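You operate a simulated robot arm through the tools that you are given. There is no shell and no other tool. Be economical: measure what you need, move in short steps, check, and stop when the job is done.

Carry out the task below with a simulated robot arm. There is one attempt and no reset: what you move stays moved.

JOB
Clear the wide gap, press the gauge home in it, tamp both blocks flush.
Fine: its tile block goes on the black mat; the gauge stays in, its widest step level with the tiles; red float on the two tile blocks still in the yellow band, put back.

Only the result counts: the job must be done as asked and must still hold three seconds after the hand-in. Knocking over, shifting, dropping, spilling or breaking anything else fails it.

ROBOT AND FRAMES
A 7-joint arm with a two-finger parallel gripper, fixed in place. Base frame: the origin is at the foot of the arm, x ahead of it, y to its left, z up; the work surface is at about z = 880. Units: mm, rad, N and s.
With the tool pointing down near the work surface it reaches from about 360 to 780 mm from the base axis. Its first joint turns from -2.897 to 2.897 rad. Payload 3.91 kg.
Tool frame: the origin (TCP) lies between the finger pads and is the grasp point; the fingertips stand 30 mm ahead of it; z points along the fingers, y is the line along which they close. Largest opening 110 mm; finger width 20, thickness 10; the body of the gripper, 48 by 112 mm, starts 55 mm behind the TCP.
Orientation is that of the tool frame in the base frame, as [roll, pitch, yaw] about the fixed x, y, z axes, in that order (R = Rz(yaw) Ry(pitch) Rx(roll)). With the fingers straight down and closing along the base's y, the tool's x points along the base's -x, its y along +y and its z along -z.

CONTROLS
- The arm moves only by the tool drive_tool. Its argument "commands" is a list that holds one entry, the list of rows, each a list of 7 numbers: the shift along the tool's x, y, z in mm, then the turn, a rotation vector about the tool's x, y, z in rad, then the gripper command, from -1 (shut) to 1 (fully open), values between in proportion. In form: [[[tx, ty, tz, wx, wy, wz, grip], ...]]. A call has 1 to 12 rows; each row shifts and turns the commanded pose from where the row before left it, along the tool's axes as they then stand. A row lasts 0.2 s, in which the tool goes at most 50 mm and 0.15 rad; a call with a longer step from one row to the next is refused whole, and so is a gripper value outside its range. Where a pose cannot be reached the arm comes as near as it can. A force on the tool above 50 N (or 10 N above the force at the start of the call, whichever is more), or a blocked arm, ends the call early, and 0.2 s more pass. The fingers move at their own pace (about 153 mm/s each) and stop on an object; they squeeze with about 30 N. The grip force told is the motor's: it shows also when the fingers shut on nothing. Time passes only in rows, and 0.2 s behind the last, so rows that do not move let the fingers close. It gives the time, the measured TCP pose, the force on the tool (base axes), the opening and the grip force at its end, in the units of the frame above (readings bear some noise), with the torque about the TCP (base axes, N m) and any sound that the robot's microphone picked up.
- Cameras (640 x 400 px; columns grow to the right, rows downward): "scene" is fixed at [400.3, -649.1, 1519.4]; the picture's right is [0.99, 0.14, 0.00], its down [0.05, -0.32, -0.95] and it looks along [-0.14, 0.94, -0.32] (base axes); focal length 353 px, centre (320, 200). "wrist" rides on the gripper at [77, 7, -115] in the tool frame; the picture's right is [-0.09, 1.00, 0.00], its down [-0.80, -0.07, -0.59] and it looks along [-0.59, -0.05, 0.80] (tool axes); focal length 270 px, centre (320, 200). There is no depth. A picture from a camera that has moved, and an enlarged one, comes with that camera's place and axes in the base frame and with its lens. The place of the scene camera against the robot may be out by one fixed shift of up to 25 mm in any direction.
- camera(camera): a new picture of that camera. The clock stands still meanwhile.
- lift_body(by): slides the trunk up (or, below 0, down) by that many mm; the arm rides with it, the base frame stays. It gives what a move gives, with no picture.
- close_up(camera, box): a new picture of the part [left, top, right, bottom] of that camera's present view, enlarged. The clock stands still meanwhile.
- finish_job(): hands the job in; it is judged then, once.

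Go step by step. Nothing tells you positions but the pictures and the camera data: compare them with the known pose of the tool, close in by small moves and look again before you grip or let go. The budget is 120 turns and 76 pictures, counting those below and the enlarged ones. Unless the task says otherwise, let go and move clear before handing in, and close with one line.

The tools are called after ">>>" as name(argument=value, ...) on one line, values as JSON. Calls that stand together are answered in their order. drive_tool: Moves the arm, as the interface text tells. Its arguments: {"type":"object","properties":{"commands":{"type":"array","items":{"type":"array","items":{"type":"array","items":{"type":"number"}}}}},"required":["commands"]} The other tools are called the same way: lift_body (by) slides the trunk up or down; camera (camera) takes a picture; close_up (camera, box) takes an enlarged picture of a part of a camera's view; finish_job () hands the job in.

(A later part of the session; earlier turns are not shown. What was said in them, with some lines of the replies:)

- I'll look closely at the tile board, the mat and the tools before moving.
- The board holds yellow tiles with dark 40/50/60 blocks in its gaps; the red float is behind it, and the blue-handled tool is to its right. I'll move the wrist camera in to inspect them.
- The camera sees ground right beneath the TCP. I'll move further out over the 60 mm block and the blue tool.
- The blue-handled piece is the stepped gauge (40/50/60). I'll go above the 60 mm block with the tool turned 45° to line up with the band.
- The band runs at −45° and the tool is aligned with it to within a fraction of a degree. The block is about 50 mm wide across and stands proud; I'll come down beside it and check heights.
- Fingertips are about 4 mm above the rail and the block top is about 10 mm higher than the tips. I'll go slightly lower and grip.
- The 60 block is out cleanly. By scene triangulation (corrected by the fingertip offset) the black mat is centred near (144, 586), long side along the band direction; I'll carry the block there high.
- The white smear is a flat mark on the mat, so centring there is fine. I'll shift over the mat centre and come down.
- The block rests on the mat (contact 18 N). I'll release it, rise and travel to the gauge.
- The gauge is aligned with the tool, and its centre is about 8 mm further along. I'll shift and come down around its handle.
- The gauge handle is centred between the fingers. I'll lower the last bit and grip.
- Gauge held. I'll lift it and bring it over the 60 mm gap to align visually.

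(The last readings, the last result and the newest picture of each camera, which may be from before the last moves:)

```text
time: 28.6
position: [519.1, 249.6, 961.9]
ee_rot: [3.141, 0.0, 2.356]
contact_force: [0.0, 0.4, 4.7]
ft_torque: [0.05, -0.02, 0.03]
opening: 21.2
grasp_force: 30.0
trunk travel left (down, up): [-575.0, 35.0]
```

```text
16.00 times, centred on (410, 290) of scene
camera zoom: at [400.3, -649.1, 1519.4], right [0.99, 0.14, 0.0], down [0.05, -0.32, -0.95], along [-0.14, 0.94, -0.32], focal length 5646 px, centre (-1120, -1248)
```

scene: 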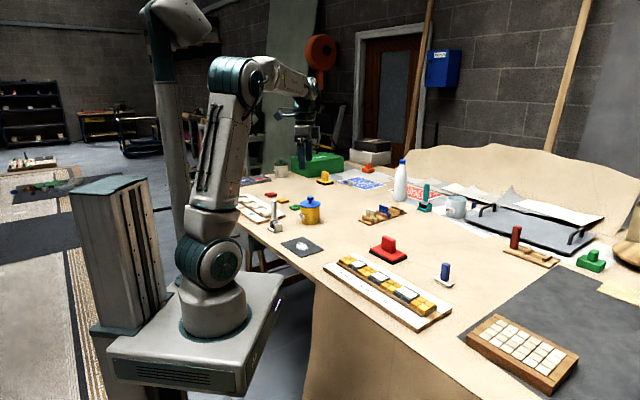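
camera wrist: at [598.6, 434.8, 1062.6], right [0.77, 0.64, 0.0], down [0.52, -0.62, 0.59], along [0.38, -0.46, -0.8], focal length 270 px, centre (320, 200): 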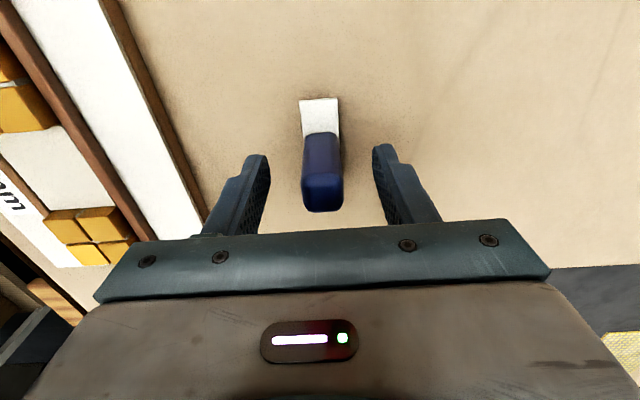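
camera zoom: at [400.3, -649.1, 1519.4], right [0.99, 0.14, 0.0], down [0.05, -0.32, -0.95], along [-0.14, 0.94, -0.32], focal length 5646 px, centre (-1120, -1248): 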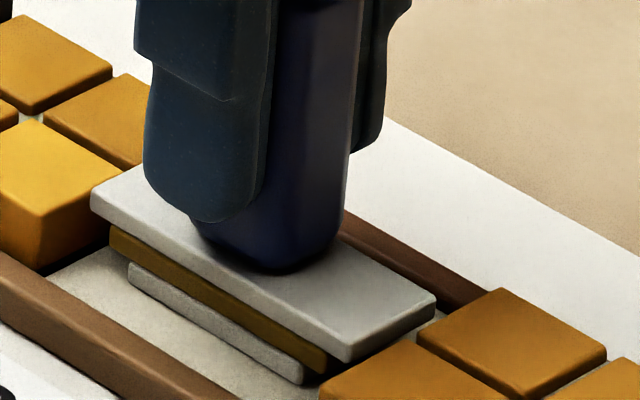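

>>> close_up(camera="wrist", box=[285, 85, 365, 135])

>>> close_up(camera="scene", box=[404, 288, 424, 303])

```text
8.00 times, centred on (325, 110) of wrist
camera zoom: at [469.3, 308.4, 1075.9], right [0.77, 0.64, 0.0], down [0.51, -0.62, 0.59], along [0.38, -0.46, -0.8], focal length 2162 px, centre (280, 920)
```

zoom: 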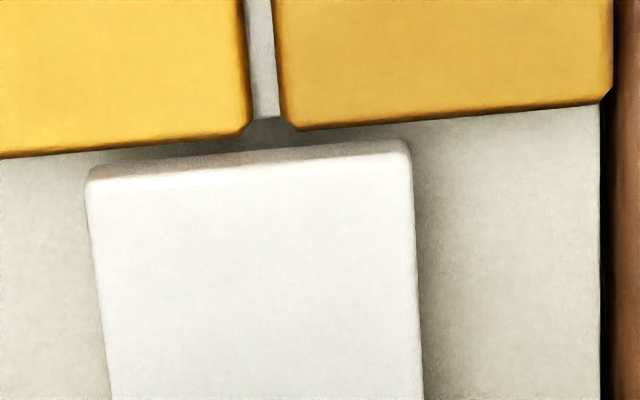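

```text
16.00 times, centred on (414, 296) of scene
camera zoom: at [400.3, -649.1, 1519.4], right [0.99, 0.14, 0.0], down [0.05, -0.32, -0.95], along [-0.14, 0.94, -0.32], focal length 5646 px, centre (-1184, -1328)
```

zoom: 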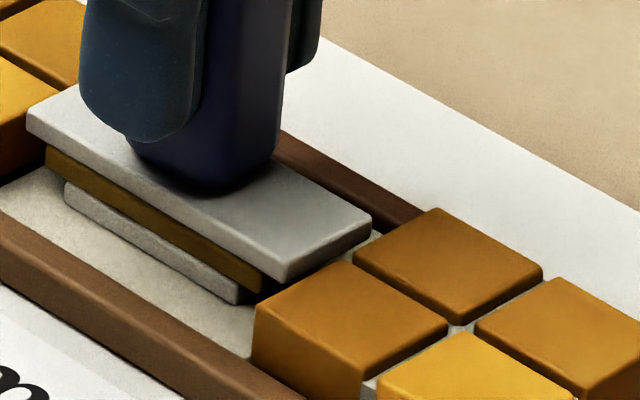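

The plate looks centred in the gap (about 1–1.5 mm each end), and the bottom step has just met the bed. I'll press down gradually.

>>> drive_tool(commands=[[[0.2, 0, 1, 0, 0, 0, -1], [0, 0, 1, 0, 0, 0, -1], [0, 0, 1, 0, 0, 0, -1], [0, 0, 0, 0, 0, 0, -1]]])

>>> close_up(camera="scene", box=[398, 280, 426, 301])

```text
time: 29.6
position: [518.8, 250.1, 959.0]
ee_rot: [3.141, 0.0, 2.354]
contact_force: [0.3, -3.1, 7.5]
ft_torque: [-0.15, -0.04, 0.0]
opening: 21.4
grasp_force: 29.7
trunk travel left (down, up): [-575.0, 35.0]
```

```text
16.00 times, centred on (412, 290) of scene
camera zoom: at [400.3, -649.1, 1519.4], right [0.99, 0.14, 0.0], down [0.05, -0.32, -0.95], along [-0.14, 0.94, -0.32], focal length 5646 px, centre (-1152, -1248)
```

zoom: 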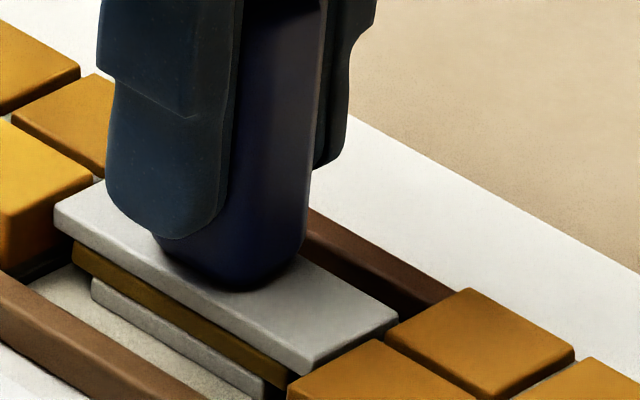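

>>> drive_tool(commands=[[[0, 0, 1, 0, 0, 0, -1], [0, 0, 1, 0, 0, 0, -1], [0, 0, 0, 0, 0, 0, -1]]])

>>> close_up(camera="scene", box=[398, 280, 426, 301])

>>> close_up(camera="wrist", box=[270, 75, 370, 150])

```text
time: 30.4
position: [516.7, 248.3, 957.3]
ee_rot: [3.136, -0.002, 2.354]
contact_force: [0.3, -3.7, 21.6]
ft_torque: [-0.18, 0.0, -0.02]
opening: 21.2
grasp_force: 29.9
trunk travel left (down, up): [-575.0, 35.0]
```

```text
16.00 times, centred on (412, 290) of scene
camera zoom: at [400.3, -649.1, 1519.4], right [0.99, 0.14, 0.0], down [0.05, -0.32, -0.95], along [-0.14, 0.94, -0.32], focal length 5646 px, centre (-1152, -1248)
```

zoom: 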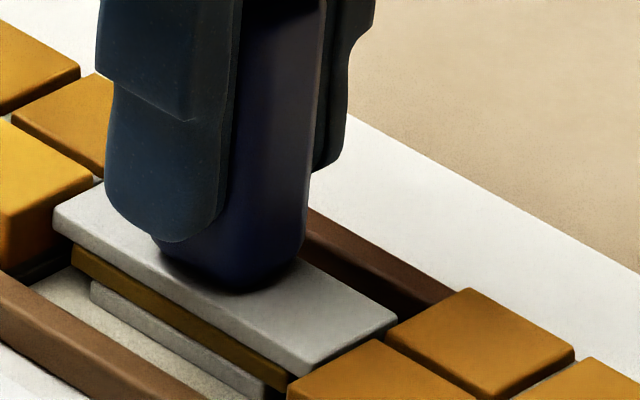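

```text
5.33 times, centred on (320, 112) of wrist
camera zoom: at [468.3, 308.1, 1071.9], right [0.77, 0.64, 0.0], down [0.51, -0.62, 0.59], along [0.38, -0.45, -0.8], focal length 1442 px, centre (320, 667)
```

zoom: 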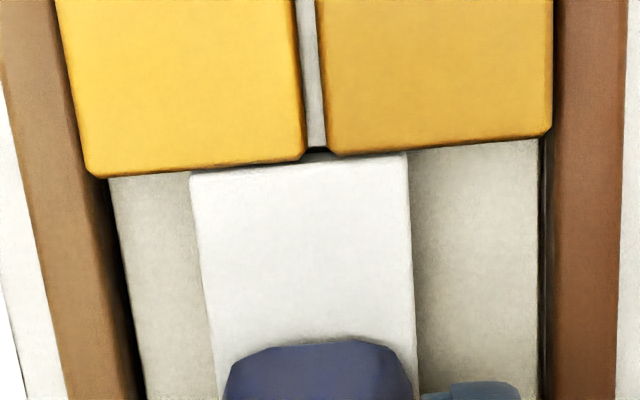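

The plate now seems to catch on the tile at the near (50 mm) end. I'll ease up slightly, shift about 0.8 mm the other way and press again.

>>> drive_tool(commands=[[[0, 0, -2.5, 0, 0, 0, -1], [-0.8, 0.5, 0, 0, 0, 0, -1], [0, 0, 1, 0, 0, 0, -1], [0, 0, 1, 0, 0, 0, -1], [0, 0, 1, 0, 0, 0, -1], [0, 0, 0, 0, 0, 0, -1]]])

>>> close_up(camera="wrist", box=[270, 75, 370, 150])

```text
time: 31.8
position: [518.8, 248.9, 956.1]
ee_rot: [3.137, 0.001, 2.357]
contact_force: [-3.5, 2.0, 29.0]
ft_torque: [-0.05, 0.16, 0.04]
opening: 21.2
grasp_force: 30.1
trunk travel left (down, up): [-575.0, 35.0]
```

```text
5.33 times, centred on (320, 112) of wrist
camera zoom: at [468.6, 307.9, 1070.4], right [0.77, 0.64, 0.0], down [0.51, -0.62, 0.59], along [0.38, -0.45, -0.8], focal length 1442 px, centre (320, 667)
```

zoom: 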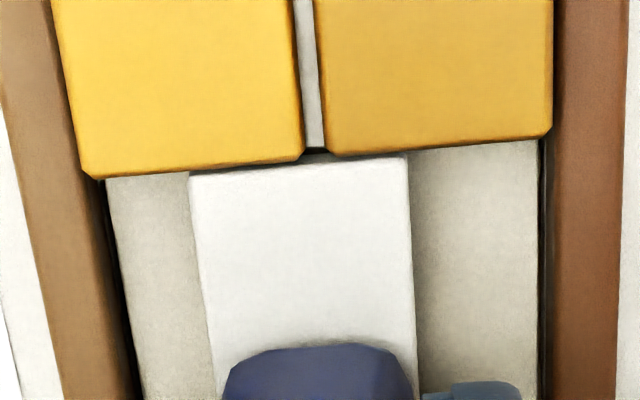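

>>> close_up(camera="scene", box=[398, 280, 426, 301])

```text
16.00 times, centred on (412, 290) of scene
camera zoom: at [400.3, -649.1, 1519.4], right [0.99, 0.14, 0.0], down [0.05, -0.32, -0.95], along [-0.14, 0.94, -0.32], focal length 5646 px, centre (-1152, -1248)
```

zoom: 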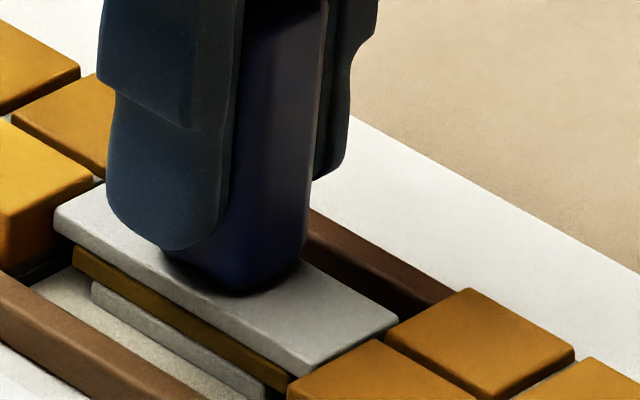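

The fingers have begun to slip on the handle while the gauge stopped. I'll let go, then look at its seating and push on the handle top with closed fingers.

>>> drive_tool(commands=[[[0.8, 0, -3.5, 0, 0, 0, -1], [0, 0, 0, 0, 0, 0, 0], [0, 0, 0, 0, 0, 0, 0.2], [0, 0, -15, 0, 0, 0, 0.2], [0, 0, -30, 0, 0, 0, 0.2], [0, 0, -30, 0, 0, 0, 0.2]]])

>>> close_up(camera="scene", box=[392, 275, 432, 305])

>>> close_up(camera="wrist", box=[250, 40, 410, 160])

```text
time: 33.2
position: [519.3, 250.2, 1033.3]
ee_rot: [3.142, 0.0, 2.356]
contact_force: [-0.5, -0.1, -0.2]
ft_torque: [-0.01, -0.02, 0.01]
opening: 65.9
grasp_force: 0.0
trunk travel left (down, up): [-575.0, 35.0]
```

```text
13.33 times, centred on (412, 290) of scene
camera zoom: at [400.3, -649.1, 1519.4], right [0.99, 0.14, 0.0], down [0.05, -0.32, -0.95], along [-0.14, 0.94, -0.32], focal length 4705 px, centre (-907, -1000)
```

zoom: 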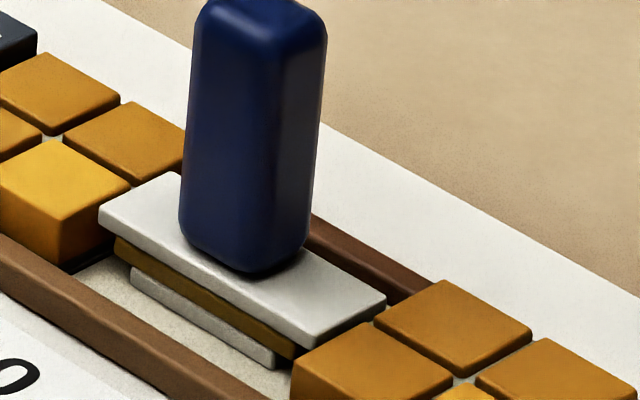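

```text
3.33 times, centred on (330, 100) of wrist
camera zoom: at [469.7, 310.0, 1147.2], right [0.77, 0.64, 0.0], down [0.52, -0.62, 0.59], along [0.38, -0.46, -0.8], focal length 901 px, centre (287, 533)
```

zoom: 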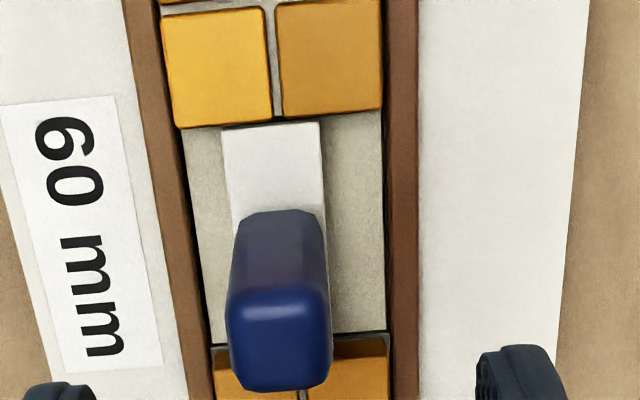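

It is straight and captive but still about 2 mm proud. I'll close the fingers and push down on the handle top.

>>> drive_tool(commands=[[[-2, -2.3, 0, 0, 0, 0, -1], [0, 0, 0, 0, 0, 0, -1], [0, 0, 14, 0, 0, 0, -1], [0, 0, 12, 0, 0, 0, -1], [0, 0, 2, 0, 0, 0, -1], [0, 0, 2, 0, 0, 0, -1], [0, 0, 2, 0, 0, 0, -1], [0, 0, 2, 0, 0, 0, -1]]])

```text
time: 35.0
position: [519.0, 246.4, 1004.8]
ee_rot: [3.133, 0.003, 2.356]
contact_force: [1.5, 1.7, 38.9]
ft_torque: [0.09, -0.01, 0.01]
opening: 0.0
grasp_force: 30.6
trunk travel left (down, up): [-575.0, 35.0]
```

>>> drive_tool(commands=[[[0, 0, 1, 0, 0, 0, -1], [0, 0, 0.3, 0, 0, 0, -1], [0, 0, 0, 0, 0, 0, -1]]])

>>> close_up(camera="scene", box=[392, 275, 432, 305])

```text
time: 35.5
position: [521.3, 246.1, 1004.5]
ee_rot: [3.128, 0.003, 2.353]
contact_force: [-3.4, -1.2, 25.2]
ft_torque: [-0.02, 0.18, 0.0]
opening: 0.0
grasp_force: 29.6
trunk travel left (down, up): [-575.0, 35.0]
stopped in row 2: the force on the tool passed its limit (the readings are from after the stop); the commanded pose is now the measured one
```

```text
13.33 times, centred on (412, 290) of scene
camera zoom: at [400.3, -649.1, 1519.4], right [0.99, 0.14, 0.0], down [0.05, -0.32, -0.95], along [-0.14, 0.94, -0.32], focal length 4705 px, centre (-907, -1000)
```

zoom: 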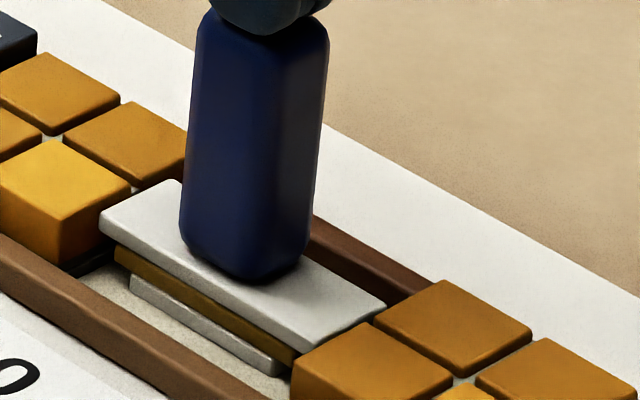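

>>> drive_tool(commands=[[[0, 0, 1.5, 0, 0, 0, -1], [0, 0, 1.5, 0, 0, 0, -1], [0, 0, 1, 0, 0, 0, -1], [0, 0, 0.7, 0, 0, 0, -1], [0, 0, 0.7, 0, 0, 0, -1]]])

```text
time: 36.3
position: [521.7, 246.7, 1004.9]
ee_rot: [3.121, 0.004, 2.354]
contact_force: [-5.9, -1.7, 28.6]
ft_torque: [-0.08, 0.29, 0.01]
opening: 0.2
grasp_force: 30.0
trunk travel left (down, up): [-575.0, 35.0]
stopped in row 3: the force on the tool passed its limit (the readings are from after the stop); the commanded pose is now the measured one
```

It no longer moves at 50 N. I'll back off and examine how level the plate is.

>>> drive_tool(commands=[[[0, 0, -10, 0, 0, 0, -1], [0, 0, -30, 0, 0, 0, -1], [0, 0, -20, 0.017, 0, 0, -1], [0, 0, 0, 0, 0, 0, -1]]])

>>> close_up(camera="scene", box=[396, 280, 428, 302])

>>> close_up(camera="scene", box=[340, 255, 440, 318])

```text
time: 37.3
position: [522.4, 247.2, 1062.8]
ee_rot: [-3.139, 0.003, 2.355]
contact_force: [-0.6, -0.3, 0.4]
ft_torque: [-0.01, 0.01, -0.01]
opening: 0.2
grasp_force: 29.8
trunk travel left (down, up): [-575.0, 35.0]
```

```text
16.00 times, centred on (412, 291) of scene
camera zoom: at [400.3, -649.1, 1519.4], right [0.99, 0.14, 0.0], down [0.05, -0.32, -0.95], along [-0.14, 0.94, -0.32], focal length 5646 px, centre (-1152, -1256)
```

zoom: 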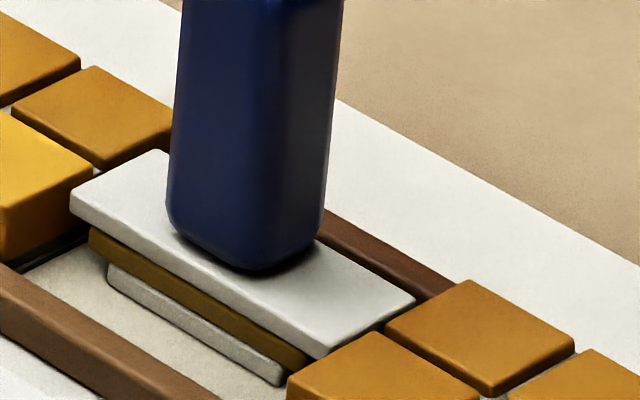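

```text
6.35 times, centred on (390, 286) of scene
camera zoom: at [400.3, -649.1, 1519.4], right [0.99, 0.14, 0.0], down [0.05, -0.32, -0.95], along [-0.14, 0.94, -0.32], focal length 2240 px, centre (-124, -349)
```

zoom: 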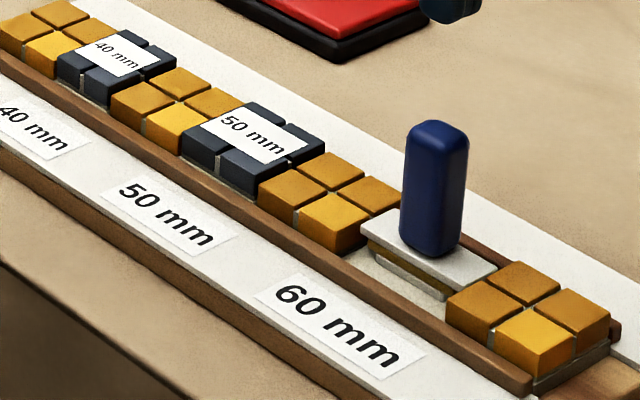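

>>> close_up(camera="wrist", box=[250, 30, 390, 150])

```text
3.33 times, centred on (320, 90) of wrist
camera zoom: at [472.4, 308.0, 1176.9], right [0.77, 0.64, 0.0], down [0.52, -0.61, 0.6], along [0.38, -0.46, -0.8], focal length 901 px, centre (320, 567)
```

zoom: 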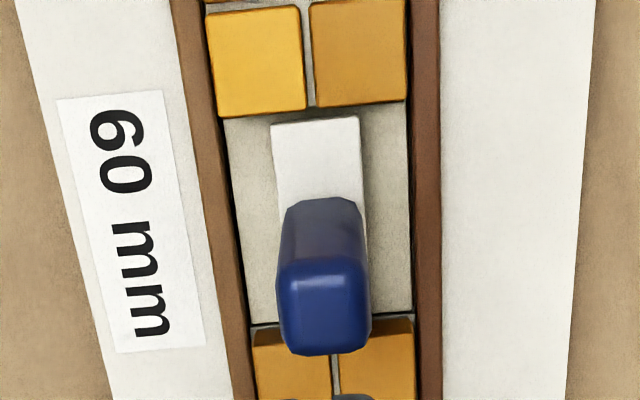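

I'll look at the far end of the plate from above by moving 80 mm along the band.

>>> drive_tool(commands=[[[-40, 0, 0, 0, 0, 0, -1], [-40, 0, 0, 0, 0, 0, -1], [0, 0, 0, 0, 0, 0, -1]]])

>>> close_up(camera="wrist", box=[270, 0, 370, 75])

```text
time: 38.1
position: [577.6, 196.3, 1065.3]
ee_rot: [-3.14, 0.004, 2.354]
contact_force: [-0.4, -0.6, -0.3]
ft_torque: [0.02, -0.02, -0.03]
opening: 0.1
grasp_force: 30.0
trunk travel left (down, up): [-575.0, 35.0]
```

```text
5.33 times, centred on (320, 38) of wrist
camera zoom: at [527.8, 255.4, 1178.9], right [0.77, 0.64, 0.0], down [0.52, -0.61, 0.6], along [0.38, -0.46, -0.8], focal length 1442 px, centre (320, 1067)
```

zoom: 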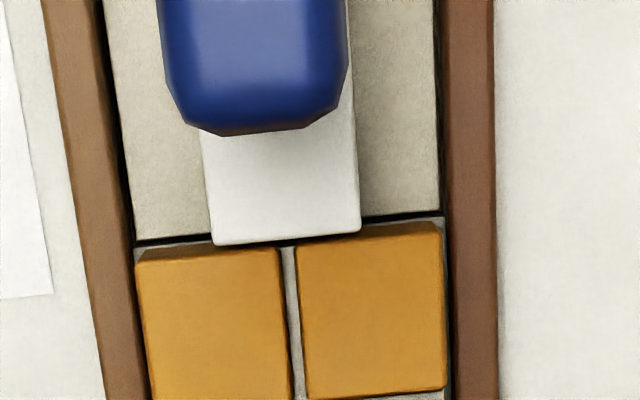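

The plate is clear of both end tiles and level with them to within about 0.5 mm; only its sideways position shifted (to the band's middle). The gauge is home. Next I'll go over to the red float.

>>> drive_tool(commands=[[[35.8, 19.2, 0, 0, 0, 0, 0.2], [35.8, 19.2, 0, 0, 0, 0, 0.2], [35.8, 19.2, 0, 0, 0, 0, 0.2], [35.8, 19.2, 0, 0, 0, 0, 0.2], [35.8, 19.2, 0, 0, 0, 0, 0.2], [35.8, 19.2, 0, 0, 0, 0, 0.2], [35.8, 19.2, 0, 0, 0, 0, 0.2], [35.8, 19.2, 0, 0, 0, 0, 0.2], [35.8, 19.2, 0, 0, 0, 0, 0.2], [0, 0, 0, 0, 0, 0, 0.2]]])

>>> camera(camera="wrist")

```text
time: 40.3
position: [470.7, 537.3, 1058.6]
ee_rot: [-3.138, 0.004, 2.352]
contact_force: [-0.1, -0.6, -0.3]
ft_torque: [0.01, 0.02, 0.02]
opening: 66.0
grasp_force: 0.1
trunk travel left (down, up): [-575.0, 35.0]
```

```text
17 pictures are left
camera wrist: at [420.6, 596.7, 1172.8], right [0.77, 0.64, 0.0], down [0.51, -0.61, 0.6], along [0.38, -0.46, -0.8], focal length 270 px, centre (320, 200)
```

wrist: 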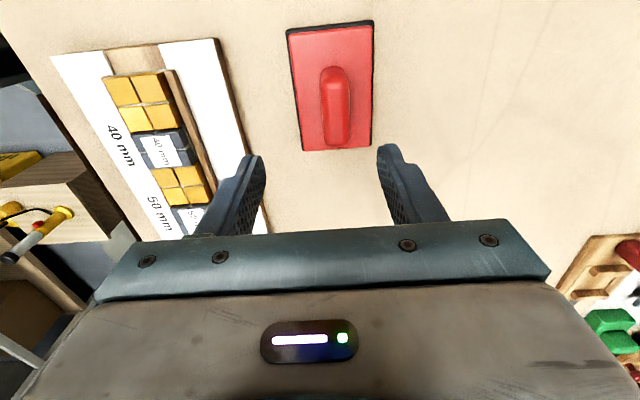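

The float lies aligned with the band, centre about 12 mm to the side of the TCP. I'll shift over its handle and come down.

>>> drive_tool(commands=[[[-2.5, 12.5, 0, 0, 0, 0, 0.0], [0, 0, 30, 0, 0, 0, 0.0], [0, 0, 30, 0, 0, 0, 0.0], [0, 0, 25, 0, 0, 0, 0.0], [0, 0, 20, 0, 0, 0, 0.0], [0, 0, 10, 0, 0, 0, 0.0], [0, 0, 0, 0, 0, 0, 0.0]]])

>>> camera(camera="wrist")

>>> close_up(camera="scene", box=[360, 225, 420, 265])

```text
time: 41.9
position: [484.7, 547.6, 942.7]
ee_rot: [-3.137, 0.003, 2.355]
contact_force: [-0.3, 0.6, -0.5]
ft_torque: [-0.01, 0.03, 0.02]
opening: 55.1
grasp_force: 0.1
trunk travel left (down, up): [-575.0, 35.0]
```

```text
16 pictures are left
camera wrist: at [434.4, 607.9, 1057.3], right [0.77, 0.64, 0.0], down [0.52, -0.61, 0.6], along [0.38, -0.46, -0.8], focal length 270 px, centre (320, 200)
```

wrist: 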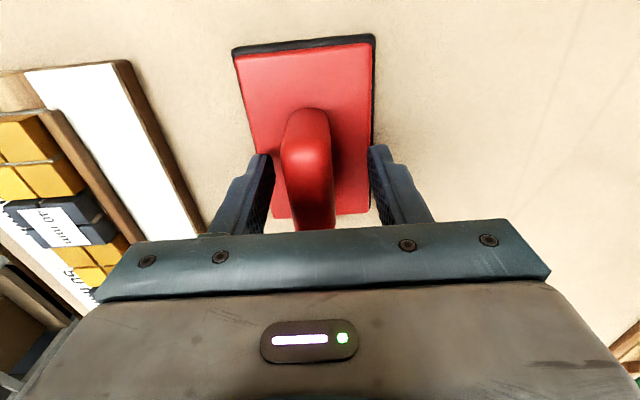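

```text
10.00 times, centred on (390, 245) of scene
camera zoom: at [400.3, -649.1, 1519.4], right [0.99, 0.14, 0.0], down [0.05, -0.32, -0.95], along [-0.14, 0.94, -0.32], focal length 3529 px, centre (-380, -250)
```

zoom: 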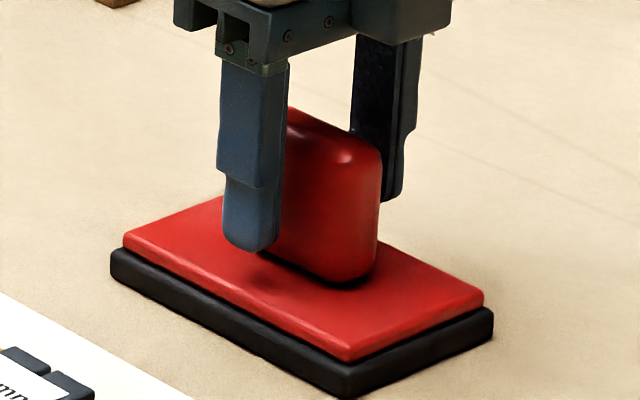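

>>> drive_tool(commands=[[[0, -4, 2, 0, 0, 0, 0.0], [0, 0, 2, 0, 0, 0, -0.1], [0, 0, 2, 0, 0, 0, -0.1], [0, 0, 2, 0, 0, 0, -0.1]]])

```text
time: 42.9
position: [480.9, 545.8, 936.1]
ee_rot: [-3.14, 0.004, 2.353]
contact_force: [0.1, 0.0, 0.9]
ft_torque: [0.0, 0.01, 0.02]
opening: 49.4
grasp_force: 0.0
trunk travel left (down, up): [-575.0, 35.0]
```

>>> drive_tool(commands=[[[0, 0, 1.5, 0, 0, 0, -0.1], [0, 0, 1.5, 0, 0, 0, -0.1]]])

```text
time: 43.5
position: [480.9, 544.5, 932.6]
ee_rot: [-3.138, 0.004, 2.354]
contact_force: [0.7, -0.9, -1.0]
ft_torque: [-0.01, -0.02, -0.02]
opening: 49.5
grasp_force: 0.0
trunk travel left (down, up): [-575.0, 35.0]
```

>>> drive_tool(commands=[[[0, 0, 1.5, 0, 0, 0, -0.1], [0, 0, 1.5, 0, 0, 0, -0.1]]])

```text
time: 44.1
position: [480.4, 545.3, 931.3]
ee_rot: [-3.137, 0.004, 2.355]
contact_force: [-0.8, 0.5, 0.6]
ft_torque: [-0.02, 0.01, -0.01]
opening: 49.4
grasp_force: 0.1
trunk travel left (down, up): [-575.0, 35.0]
```

>>> drive_tool(commands=[[[0, 0, 1.5, 0, 0, 0, -0.1], [0, 0, 1.5, 0, 0, 0, -0.1], [0, 0, 0, 0, 0, 0, -0.1]]])

```text
time: 44.9
position: [480.7, 544.7, 930.0]
ee_rot: [3.138, 0.004, 2.355]
contact_force: [2.4, 0.4, 11.4]
ft_torque: [-0.03, 0.06, 0.0]
opening: 49.5
grasp_force: 0.1
trunk travel left (down, up): [-575.0, 35.0]
```

Fingertips touch the float's plate (top at z≈900). I'll ease 1.5 mm and grip.

>>> drive_tool(commands=[[[0, 0, -1.7, 0, 0, 0, -0.1], [0, 0, 0, 0, 0, 0, -0.5], [0, 0, 0, 0, 0, 0, -1], [0, 0, 0, 0, 0, 0, -1]]])

```text
time: 45.9
position: [481.3, 544.3, 929.6]
ee_rot: [-3.141, 0.003, 2.354]
contact_force: [2.1, 2.4, 5.0]
ft_torque: [0.34, -0.24, 0.05]
opening: 23.8
grasp_force: 30.0
trunk travel left (down, up): [-575.0, 35.0]
```

Float held; its home pose is TCP (481, 544.4, 930), yaw 2.354. I'll carry it over the 40 mm block.

>>> drive_tool(commands=[[[0, 0, -10, 0, 0, 0, -1], [0, 0, -30, 0, 0, 0, -1], [0, 0, -35, 0, 0, 0, -1], [-6.7, -35.9, 0, 0, 0, 0, -1], [-6.7, -35.9, 0, 0, 0, 0, -1], [-6.7, -35.9, 0, 0, 0, 0, -1], [-6.7, -35.9, 0, 0, 0, 0, -1], [-6.7, -35.9, 0, 0, 0, 0, -1], [0, 0, 15, 0, 0, 0, -1], [0, 0, 0, 0, 0, 0, -1]]])

>>> close_up(camera="scene", box=[315, 225, 425, 295])

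>>> camera(camera="wrist")

```text
time: 48.1
position: [377.2, 394.2, 991.5]
ee_rot: [-3.139, 0.004, 2.354]
contact_force: [0.6, 0.6, -0.9]
ft_torque: [-0.02, 0.0, -0.03]
opening: 23.8
grasp_force: 30.1
trunk travel left (down, up): [-575.0, 35.0]
```

```text
5.71 times, centred on (370, 260) of scene
camera zoom: at [400.3, -649.1, 1519.4], right [0.99, 0.14, 0.0], down [0.05, -0.32, -0.95], along [-0.14, 0.94, -0.32], focal length 2016 px, centre (34, -143)
```

zoom: 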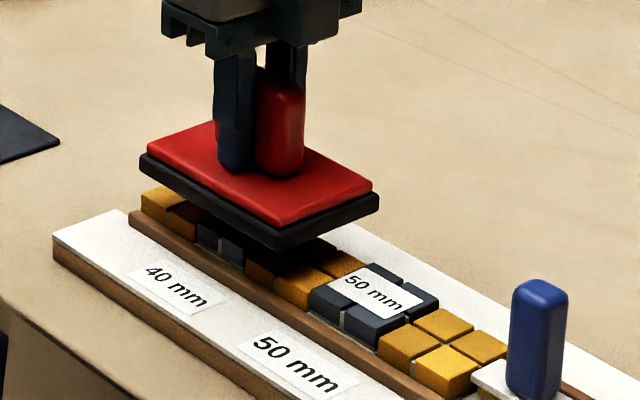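

```text
13 pictures are left
camera wrist: at [328.0, 454.4, 1104.7], right [0.77, 0.64, 0.0], down [0.51, -0.61, 0.6], along [0.38, -0.46, -0.8], focal length 270 px, centre (320, 200)
```

wrist: 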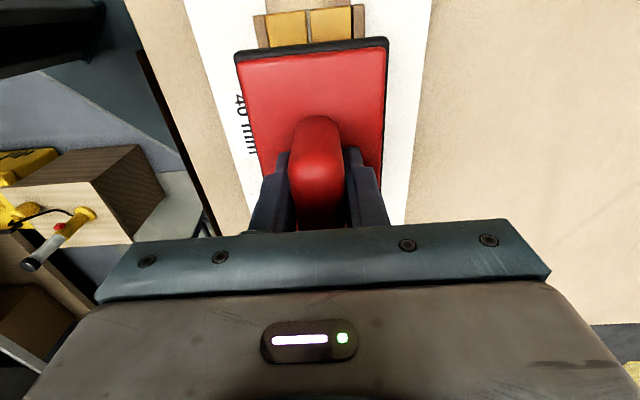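

>>> drive_tool(commands=[[[0, 0, 8, 0, 0, 0, -1], [0, 0, 6, 0, 0, 0, -1], [0, 0, 2, 0, 0, 0, -1], [0, 0, 2, 0, 0, 0, -1], [0, 0, 2, 0, 0, 0, -1], [0, 0, 0, 0, 0, 0, -1]]])

```text
time: 49.5
position: [377.8, 394.1, 971.3]
ee_rot: [-3.14, 0.004, 2.354]
contact_force: [0.8, 0.0, 0.5]
ft_torque: [0.08, -0.03, 0.02]
opening: 23.7
grasp_force: 30.0
trunk travel left (down, up): [-575.0, 35.0]
```

>>> drive_tool(commands=[[[0, 0, 1.5, 0, 0, 0, -1], [0, 0, 1.5, 0, 0, 0, -1], [0, 0, 0, 0, 0, 0, -1]]])

```text
time: 50.3
position: [377.5, 393.6, 967.7]
ee_rot: [-3.139, 0.003, 2.354]
contact_force: [-1.4, -0.3, 3.0]
ft_torque: [0.09, -0.01, 0.04]
opening: 23.7
grasp_force: 30.1
trunk travel left (down, up): [-575.0, 35.0]
```

>>> drive_tool(commands=[[[0, 0, 1.5, 0, 0, 0, -1], [0, 0, 1.5, 0, 0, 0, -1], [0, 0, 0, 0, 0, 0, -1]]])

```text
time: 51.1
position: [377.7, 394.2, 967.1]
ee_rot: [3.138, 0.005, 2.354]
contact_force: [0.3, 1.3, 30.3]
ft_torque: [-0.68, 0.3, 0.1]
opening: 23.8
grasp_force: 29.8
trunk travel left (down, up): [-575.0, 35.0]
```

>>> drive_tool(commands=[[[0, 0, 1, 0, 0, 0, -1], [0, 0, 0.8, 0, 0, 0, -1], [0, 0, 0, 0, 0, 0, -1]]])

>>> close_up(camera="scene", box=[325, 245, 385, 290])

```text
time: 51.7
position: [377.2, 393.7, 966.2]
ee_rot: [3.137, 0.0, 2.353]
contact_force: [-4.7, -7.7, 21.5]
ft_torque: [-0.89, 0.55, 0.02]
opening: 23.9
grasp_force: 30.3
trunk travel left (down, up): [-575.0, 35.0]
stopped in row 2: the force on the tool passed its limit (the readings are from after the stop); the commanded pose is now the measured one
```

```text
8.89 times, centred on (355, 268) of scene
camera zoom: at [400.3, -649.1, 1519.4], right [0.99, 0.14, 0.0], down [0.05, -0.32, -0.95], along [-0.14, 0.94, -0.32], focal length 3137 px, centre (9, -400)
```

zoom: 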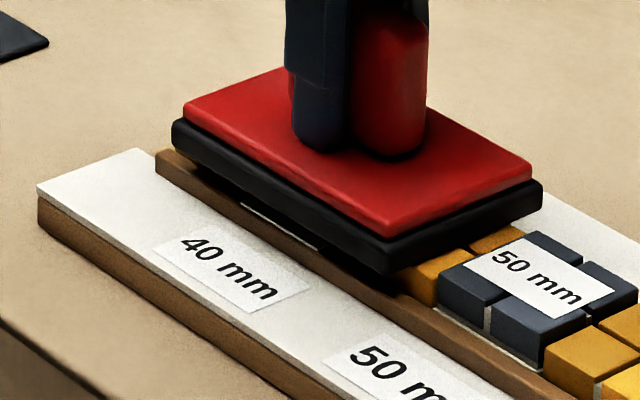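

Pressed to 50 N. I'll lift and move the float to the 50 mm block, checking the 40 afterwards.

>>> drive_tool(commands=[[[0, 0, -5, 0, 0, 0, -1], [0, 0, -20, 0, 0, 0, -1], [-32.3, 0, 0, 0, 0, 0, -1], [-32.3, 0, 0, 0, 0, 0, -1], [-32.3, 0, 0, 0, 0, 0, -1], [0, 0, 0, 0, 0, 0, -1]]])

>>> close_up(camera="scene", box=[325, 245, 421, 308])

```text
time: 53.1
position: [446.2, 327.5, 990.9]
ee_rot: [3.138, 0.004, 2.354]
contact_force: [0.5, -0.4, -2.0]
ft_torque: [0.01, 0.01, 0.0]
opening: 24.0
grasp_force: 29.9
trunk travel left (down, up): [-575.0, 35.0]
```

```text
6.35 times, centred on (373, 276) of scene
camera zoom: at [400.3, -649.1, 1519.4], right [0.99, 0.14, 0.0], down [0.05, -0.32, -0.95], along [-0.14, 0.94, -0.32], focal length 2240 px, centre (-16, -286)
```

zoom: 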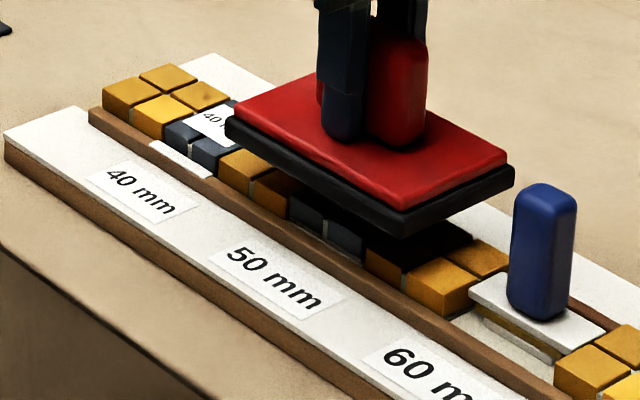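

The 40 block went flush (bedding squeezed out at its side). Now I'll tamp the 50 block the same way.

>>> drive_tool(commands=[[[0, 0, 8, 0, 0, 0, -1], [0, 0, 6, 0, 0, 0, -1], [0, 0, 3, 0, 0, 0, -1], [0, 0, 2, 0, 0, 0, -1], [0, 0, 1.5, 0, 0, 0, -1], [0, 0, 1.5, 0, 0, 0, -1], [0, 0, 0, 0, 0, 0, -1]]])

```text
time: 54.7
position: [447.6, 326.7, 967.9]
ee_rot: [3.138, 0.003, 2.354]
contact_force: [0.7, -0.9, -2.1]
ft_torque: [0.03, 0.04, 0.01]
opening: 23.8
grasp_force: 29.7
trunk travel left (down, up): [-575.0, 35.0]
```

>>> drive_tool(commands=[[[0, 0, 1.5, 0, 0, 0, -1], [0, 0, 1.5, 0, 0, 0, -1], [0, 0, 1, 0, 0, 0, -1], [0, 0, 0, 0, 0, 0, -1]]])

```text
time: 55.7
position: [448.3, 325.2, 966.9]
ee_rot: [3.134, 0.005, 2.355]
contact_force: [-4.7, -1.1, 26.3]
ft_torque: [-0.32, 0.99, -0.08]
opening: 24.0
grasp_force: 30.3
trunk travel left (down, up): [-575.0, 35.0]
```

>>> drive_tool(commands=[[[0, 0, 1, 0, 0, 0, -1], [0, 0, 1, 0, 0, 0, -1], [0, 0, 0.5, 0, 0, 0, -1], [0, 0, 0.5, 0, 0, 0, -1]]])

```text
time: 56.4
position: [446.3, 326.2, 966.3]
ee_rot: [3.131, 0.003, 2.355]
contact_force: [-8.9, -6.1, 24.1]
ft_torque: [-0.74, 0.94, -0.01]
opening: 23.7
grasp_force: 30.3
trunk travel left (down, up): [-575.0, 35.0]
stopped in row 3: the force on the tool passed its limit (the readings are from after the stop); the commanded pose is now the measured one
```

>>> drive_tool(commands=[[[0, 0, -5, 0, 0, 0, -1], [0, 0, -30, 0.01, 0, 0, -1], [25.9, 35.7, 0, 0, 0, 0, -1], [25.9, 35.7, 0, 0, 0, 0, -1], [25.9, 35.7, 0, 0, 0, 0, -1], [25.9, 35.7, 0, 0, 0, 0, -1], [25.9, 35.7, 0, 0, 0, 0, -1], [0, 0, 0, 0, 0, 0, -1]]])

>>> close_up(camera="scene", box=[325, 245, 437, 315])

```text
time: 58.1
position: [483.7, 546.8, 1002.8]
ee_rot: [3.14, 0.002, 2.353]
contact_force: [0.3, 0.5, -1.5]
ft_torque: [-0.01, 0.03, -0.04]
opening: 23.8
grasp_force: 30.8
trunk travel left (down, up): [-575.0, 35.0]
```

```text
5.71 times, centred on (381, 280) of scene
camera zoom: at [400.3, -649.1, 1519.4], right [0.99, 0.14, 0.0], down [0.05, -0.32, -0.95], along [-0.14, 0.94, -0.32], focal length 2016 px, centre (-29, -257)
```

zoom: 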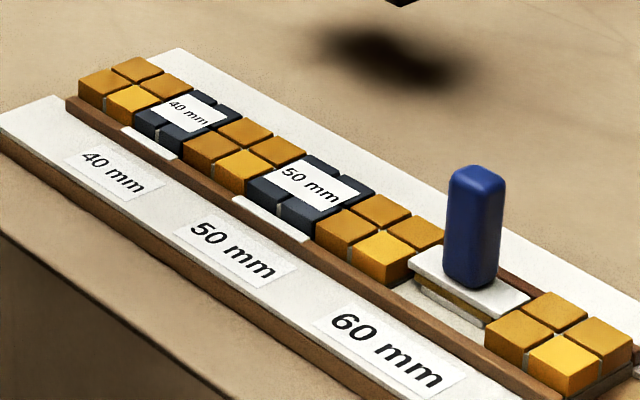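

>>> close_up(camera="scene", box=[338, 254, 394, 289])

>>> close_up(camera="scene", box=[394, 278, 434, 303])

```text
11.43 times, centred on (366, 272) of scene
camera zoom: at [400.3, -649.1, 1519.4], right [0.99, 0.14, 0.0], down [0.05, -0.32, -0.95], along [-0.14, 0.94, -0.32], focal length 4033 px, centre (-206, -617)
```

zoom: 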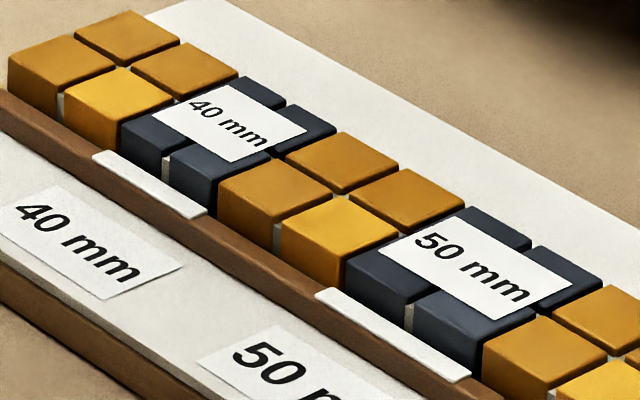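

```text
16.00 times, centred on (414, 290) of scene
camera zoom: at [400.3, -649.1, 1519.4], right [0.99, 0.14, 0.0], down [0.05, -0.32, -0.95], along [-0.14, 0.94, -0.32], focal length 5646 px, centre (-1184, -1248)
```

zoom: 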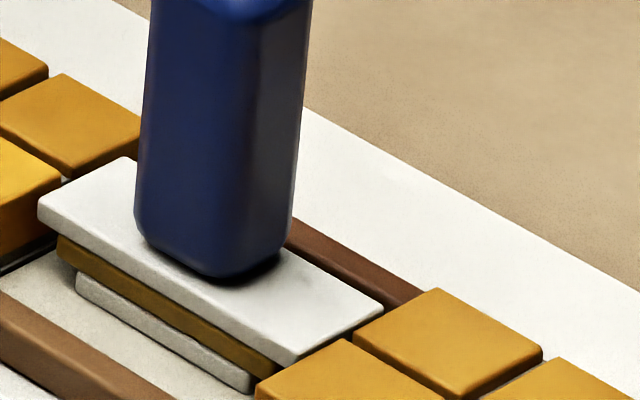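

Both tile blocks now look flush. I'll put the float back on its original spot.

>>> drive_tool(commands=[[[0, -3.2, 20, 0, 0, 0, -1], [0, 0, 20, 0, 0, 0, -1], [0, 0, 18, 0, 0, 0, -1], [0, 0, 8, 0, 0, 0, -1], [0, 0, 2, 0, 0, 0, -1], [0, 0, 0, 0, 0, 0, -1]]])

```text
time: 59.5
position: [483.5, 544.0, 931.4]
ee_rot: [3.14, 0.004, 2.355]
contact_force: [0.0, -0.4, -0.8]
ft_torque: [-0.03, -0.01, 0.02]
opening: 24.0
grasp_force: 29.6
trunk travel left (down, up): [-575.0, 35.0]
```

>>> drive_tool(commands=[[[1.2, -1.2, 0, 0, 0, 0, -1], [0, 0, 1.2, 0, 0, 0, -1], [0, 0, 1, 0, 0, 0, -1], [0, 0, 0, 0, 0, 0, -1]]])

```text
time: 60.5
position: [481.5, 543.4, 929.6]
ee_rot: [3.14, 0.004, 2.356]
contact_force: [3.3, 1.8, 7.6]
ft_torque: [-0.2, 0.15, 0.06]
opening: 23.9
grasp_force: 30.6
trunk travel left (down, up): [-575.0, 35.0]
```

Float rests on the table at its home spot. I'll release and rise.

>>> drive_tool(commands=[[[0, 0, -0.5, 0, 0, 0, -0.5], [0, 0, 0, 0, 0, 0, 0], [0, 0, 0, 0, 0, 0, 0.0], [0, 0, -15, 0, 0, 0, 0.0], [0, 0, -35, 0, 0, 0, 0.0], [0, 0, -40, 0, 0, 0, 0.0], [0, 0, -40, 0, 0, 0, 0.0]]])

>>> camera(camera="scene")

>>> close_up(camera="scene", box=[360, 225, 420, 265])

```text
time: 62.1
position: [478.9, 546.1, 1063.3]
ee_rot: [-3.141, 0.001, 2.355]
contact_force: [-0.3, -0.5, -0.2]
ft_torque: [-0.01, 0.02, -0.01]
opening: 55.0
grasp_force: 0.1
trunk travel left (down, up): [-575.0, 35.0]
```

```text
7 pictures are left
```

scene: 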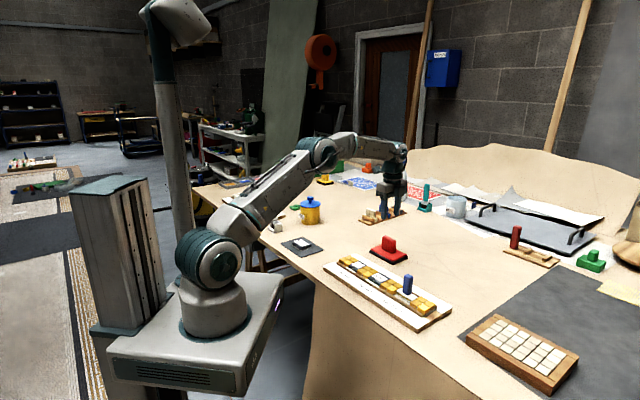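

```text
10.00 times, centred on (390, 245) of scene
camera zoom: at [400.3, -649.1, 1519.4], right [0.99, 0.14, 0.0], down [0.05, -0.32, -0.95], along [-0.14, 0.94, -0.32], focal length 3529 px, centre (-380, -250)
```

zoom: 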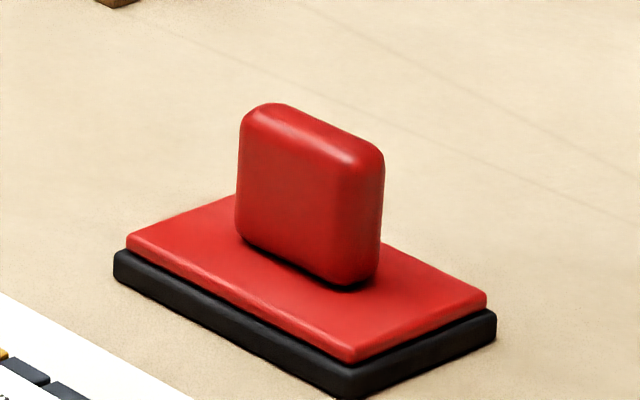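

The float is back within about 1 mm. To make sure of the gauge, I'll turn the tool 90° so the fingertips straddle its handle and press on the plate ends directly.

>>> drive_tool(commands=[[[-34.4, -25.6, 0, 0, 0, 0, -0.42], [-34.4, -25.6, 0, 0, 0, 0, -0.42], [-34.4, -25.6, 0, 0, 0, 0, -0.42], [-34.4, -25.6, 0, 0, 0, 0, -0.42], [-34.4, -25.6, 0, 0, 0, 0, -0.42], [-34.4, -25.6, 0, 0, 0, 0, -0.42], [-34.4, -25.5, 0, 0, 0, 0, -0.42], [0, 0, 0, 0, 0, 0, -0.42]]])

>>> drive_tool(commands=[[[0, 0, 0, 0, 0, -0.1428, -0.42], [0, 0, 0, 0, 0, -0.1428, -0.42], [0, 0, 0, 0, 0, -0.1428, -0.42], [0, 0, 0, 0, 0, -0.1428, -0.42], [0, 0, 0, 0, 0, -0.1428, -0.42], [0, 0, 0, 0, 0, -0.1428, -0.42], [0, 0, 0, 0, 0, -0.1428, -0.42], [0, 0, 0, 0, 0, -0.1428, -0.42], [0, 0, 0, 0, 0, -0.1428, -0.42], [0, 0, 0, 0, 0, -0.1428, -0.42], [0, 0, 0, 0, 0, -0.1428, -0.42], [0, 0, 0, 0, 0, 0, -0.42]]])

>>> close_up(camera="wrist", box=[240, 20, 400, 170])

```text
time: 64.0
position: [524.2, 247.1, 1063.1]
ee_rot: [-3.141, 0.002, 2.353]
contact_force: [0.0, -0.2, 0.1]
ft_torque: [0.0, -0.01, -0.04]
opening: 32.0
grasp_force: 0.1
trunk travel left (down, up): [-575.0, 35.0]
```

```text
time: 66.5
position: [522.8, 246.2, 1061.2]
ee_rot: [-3.137, 0.001, -2.356]
contact_force: [-0.6, 0.7, 0.5]
ft_torque: [0.01, 0.01, -0.02]
opening: 31.7
grasp_force: 0.1
trunk travel left (down, up): [-575.0, 35.0]
```

```text
2.67 times, centred on (320, 95) of wrist
camera zoom: at [463.0, 196.8, 1174.7], right [-0.64, 0.77, 0.0], down [0.62, 0.52, 0.59], along [0.46, 0.38, -0.8], focal length 721 px, centre (320, 480)
```

zoom: 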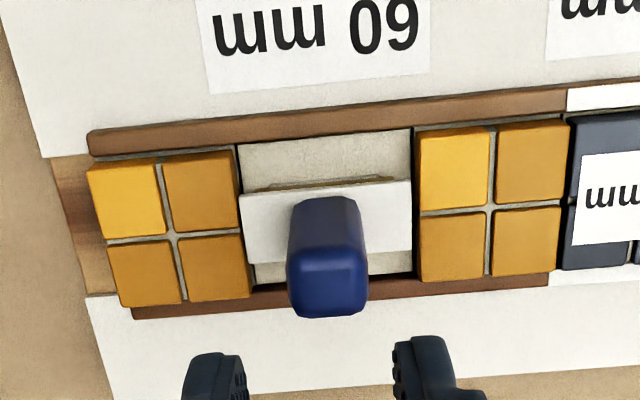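

The view shows the plate filling the gap between the tiles. I'll straddle the handle and press on the plate ends.

>>> drive_tool(commands=[[[-0.8, 2.2, 20, 0, 0, 0, -0.42], [0, 0, 25, 0, 0, 0, -0.42], [0, 0, 20, 0, 0, 0, -0.42], [0, 0, 20, 0, 0, 0, -0.42], [0, 0, 15, 0, 0, 0, -0.42], [0, 0, 0, 0, 0, 0, -0.42]]])

>>> close_up(camera="scene", box=[394, 273, 434, 303])

```text
time: 68.0
position: [521.3, 246.9, 959.2]
ee_rot: [-3.138, -0.001, -2.356]
contact_force: [-0.5, 0.1, 0.6]
ft_torque: [0.0, -0.01, 0.05]
opening: 31.9
grasp_force: 0.1
trunk travel left (down, up): [-575.0, 35.0]
```

```text
13.33 times, centred on (414, 288) of scene
camera zoom: at [400.3, -649.1, 1519.4], right [0.99, 0.14, 0.0], down [0.05, -0.32, -0.95], along [-0.14, 0.94, -0.32], focal length 4705 px, centre (-933, -973)
```

zoom: 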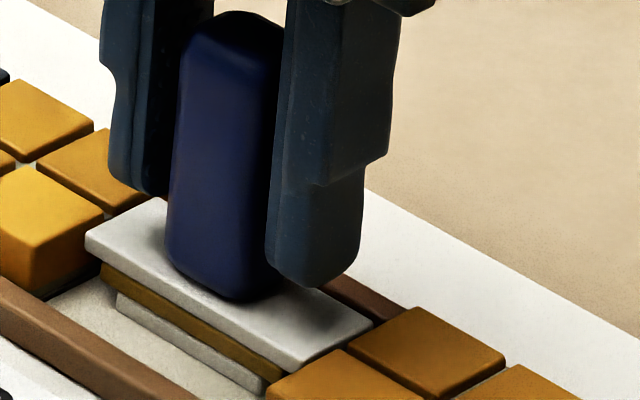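

>>> drive_tool(commands=[[[0, 0, 3, 0, 0, 0, -0.42], [0, 0, 3, 0, 0, 0, -0.42], [0, 0, 2, 0, 0, 0, -0.42], [0, 0, 2, 0, 0, 0, -0.42], [0, 0, 0, 0, 0, 0, -0.42]]])

```text
time: 69.2
position: [521.0, 248.5, 949.1]
ee_rot: [-3.138, 0.001, -2.358]
contact_force: [-0.6, -0.7, -0.3]
ft_torque: [0.01, 0.01, 0.0]
opening: 32.0
grasp_force: 0.0
trunk travel left (down, up): [-575.0, 35.0]
```

>>> drive_tool(commands=[[[0, 0, 1, 0, 0, 0, -0.42], [0, 0, 1, 0, 0, 0, -0.42], [0, 0, 1, 0, 0, 0, -0.42], [0, 0, 0, 0, 0, 0, -0.42]]])

```text
time: 70.2
position: [521.8, 248.6, 946.4]
ee_rot: [-3.137, -0.001, -2.357]
contact_force: [0.3, 0.0, 0.9]
ft_torque: [0.05, -0.03, 0.01]
opening: 32.1
grasp_force: 0.0
trunk travel left (down, up): [-575.0, 35.0]
```

>>> drive_tool(commands=[[[0, 0, 1, 0, 0, 0, -0.42], [0, 0, 1, 0, 0, 0, -0.42], [0, 0, 0, 0, 0, 0, -0.42]]])

```text
time: 71.0
position: [522.8, 248.4, 946.2]
ee_rot: [-3.139, 0.001, -2.357]
contact_force: [-1.9, 1.9, 4.5]
ft_torque: [0.1, 0.1, 0.0]
opening: 32.4
grasp_force: 0.7
trunk travel left (down, up): [-575.0, 35.0]
```

>>> drive_tool(commands=[[[0, 0, 1.5, 0, 0, 0, -0.42], [0, 0, 1.5, 0, 0, 0, -0.42], [0, 0, 1, 0, 0, 0, -0.42], [0, 0, 0, 0, 0, 0, -0.42]]])

```text
time: 72.0
position: [521.7, 248.3, 945.2]
ee_rot: [-3.136, 0.006, -2.359]
contact_force: [3.1, 0.6, 37.1]
ft_torque: [0.13, 0.04, 0.01]
opening: 32.2
grasp_force: 0.5
trunk travel left (down, up): [-575.0, 35.0]
```

The plate is solid at 37 N with its top at z≈916. I'll lightly touch the neighbouring yellow tile with the same fingertips to compare heights.

>>> drive_tool(commands=[[[0, 0, -8, 0, 0, 0, -0.42], [0, 0, -25, 0, 0, 0, -0.42], [0, 0, -35, 0, 0, 0, -0.42], [0, 0, -25, 0, 0, 0, -0.42], [0, 28.5, 0, 0, 0, 0, -0.42], [0, 28.5, 0, 0, 0, 0, -0.42], [0, 0, 30, 0, 0, 0, -0.42], [0, 0, 30, 0, 0, 0, -0.42], [0, 0, 20, 0, 0, 0, -0.42], [0, 0, 4, 0, 0, 0, -0.42], [0, 0, 0, 0, 0, 0, -0.42]]])

```text
time: 74.3
position: [479.5, 287.9, 950.6]
ee_rot: [-3.139, 0.0, -2.358]
contact_force: [1.0, 0.2, -0.1]
ft_torque: [-0.01, 0.01, 0.03]
opening: 31.7
grasp_force: 0.1
trunk travel left (down, up): [-575.0, 35.0]
```

>>> drive_tool(commands=[[[0, 0, 1, 0, 0, 0, -0.42], [0, 0, 1, 0, 0, 0, -0.42], [0, 0, 1, 0, 0, 0, -0.42], [0, 0, 0, 0, 0, 0, -0.42]]])

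```text
time: 75.3
position: [480.9, 289.1, 946.0]
ee_rot: [-3.138, 0.001, -2.357]
contact_force: [0.1, -0.6, 3.0]
ft_torque: [0.03, 0.07, 0.0]
opening: 31.9
grasp_force: 0.1
trunk travel left (down, up): [-575.0, 35.0]
```

The tile top is met at the same height (946.0 vs 946.2), so the plate is level. I'll retreat and take a final look.

>>> drive_tool(commands=[[[0, 0, -5, 0, 0, 0, -0.42], [0, 0, -35, 0, 0, 0, -0.42], [0, 0, -40, 0, 0, 0, -0.42], [0, 0, -45, 0, 0, 0, -0.42], [0, 0, -45, 0, 0, 0, -0.42], [0, 0, 0, 0, 0, 0, -0.42]]])

>>> close_up(camera="scene", box=[270, 220, 450, 330])

```text
time: 76.8
position: [481.2, 288.4, 1118.1]
ee_rot: [-3.138, 0.0, -2.359]
contact_force: [-0.4, -0.4, -0.3]
ft_torque: [-0.02, 0.01, -0.03]
opening: 32.1
grasp_force: 0.1
trunk travel left (down, up): [-575.0, 35.0]
```

```text
3.56 times, centred on (360, 275) of scene
camera zoom: at [400.3, -649.1, 1519.4], right [0.99, 0.14, 0.0], down [0.05, -0.32, -0.95], along [-0.14, 0.94, -0.32], focal length 1255 px, centre (178, -67)
```

zoom: 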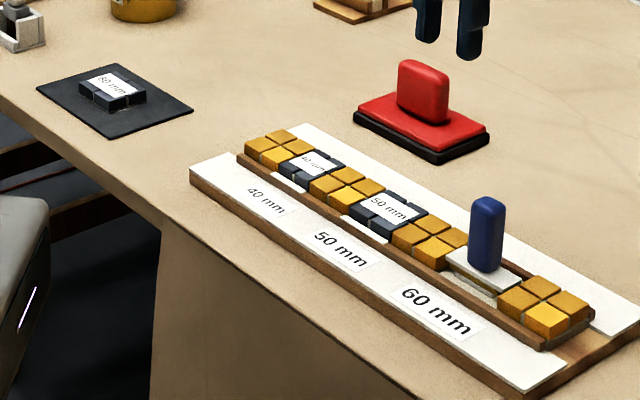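

Everything is in place: the 60 mm block is on the mat, the gauge is seated level, both blocks are flush and the float is back. I'm handing in.

>>> finish_job()

```text
The job is handed in.
```

The job is handed in: the 60 mm block is on the black mat, and the gauge is in the wide gap with its widest step level with the tiles by fingertip touch. The 40 and 50 mm blocks are tamped and look flush, and the red float is back within about 1 mm of where it was.
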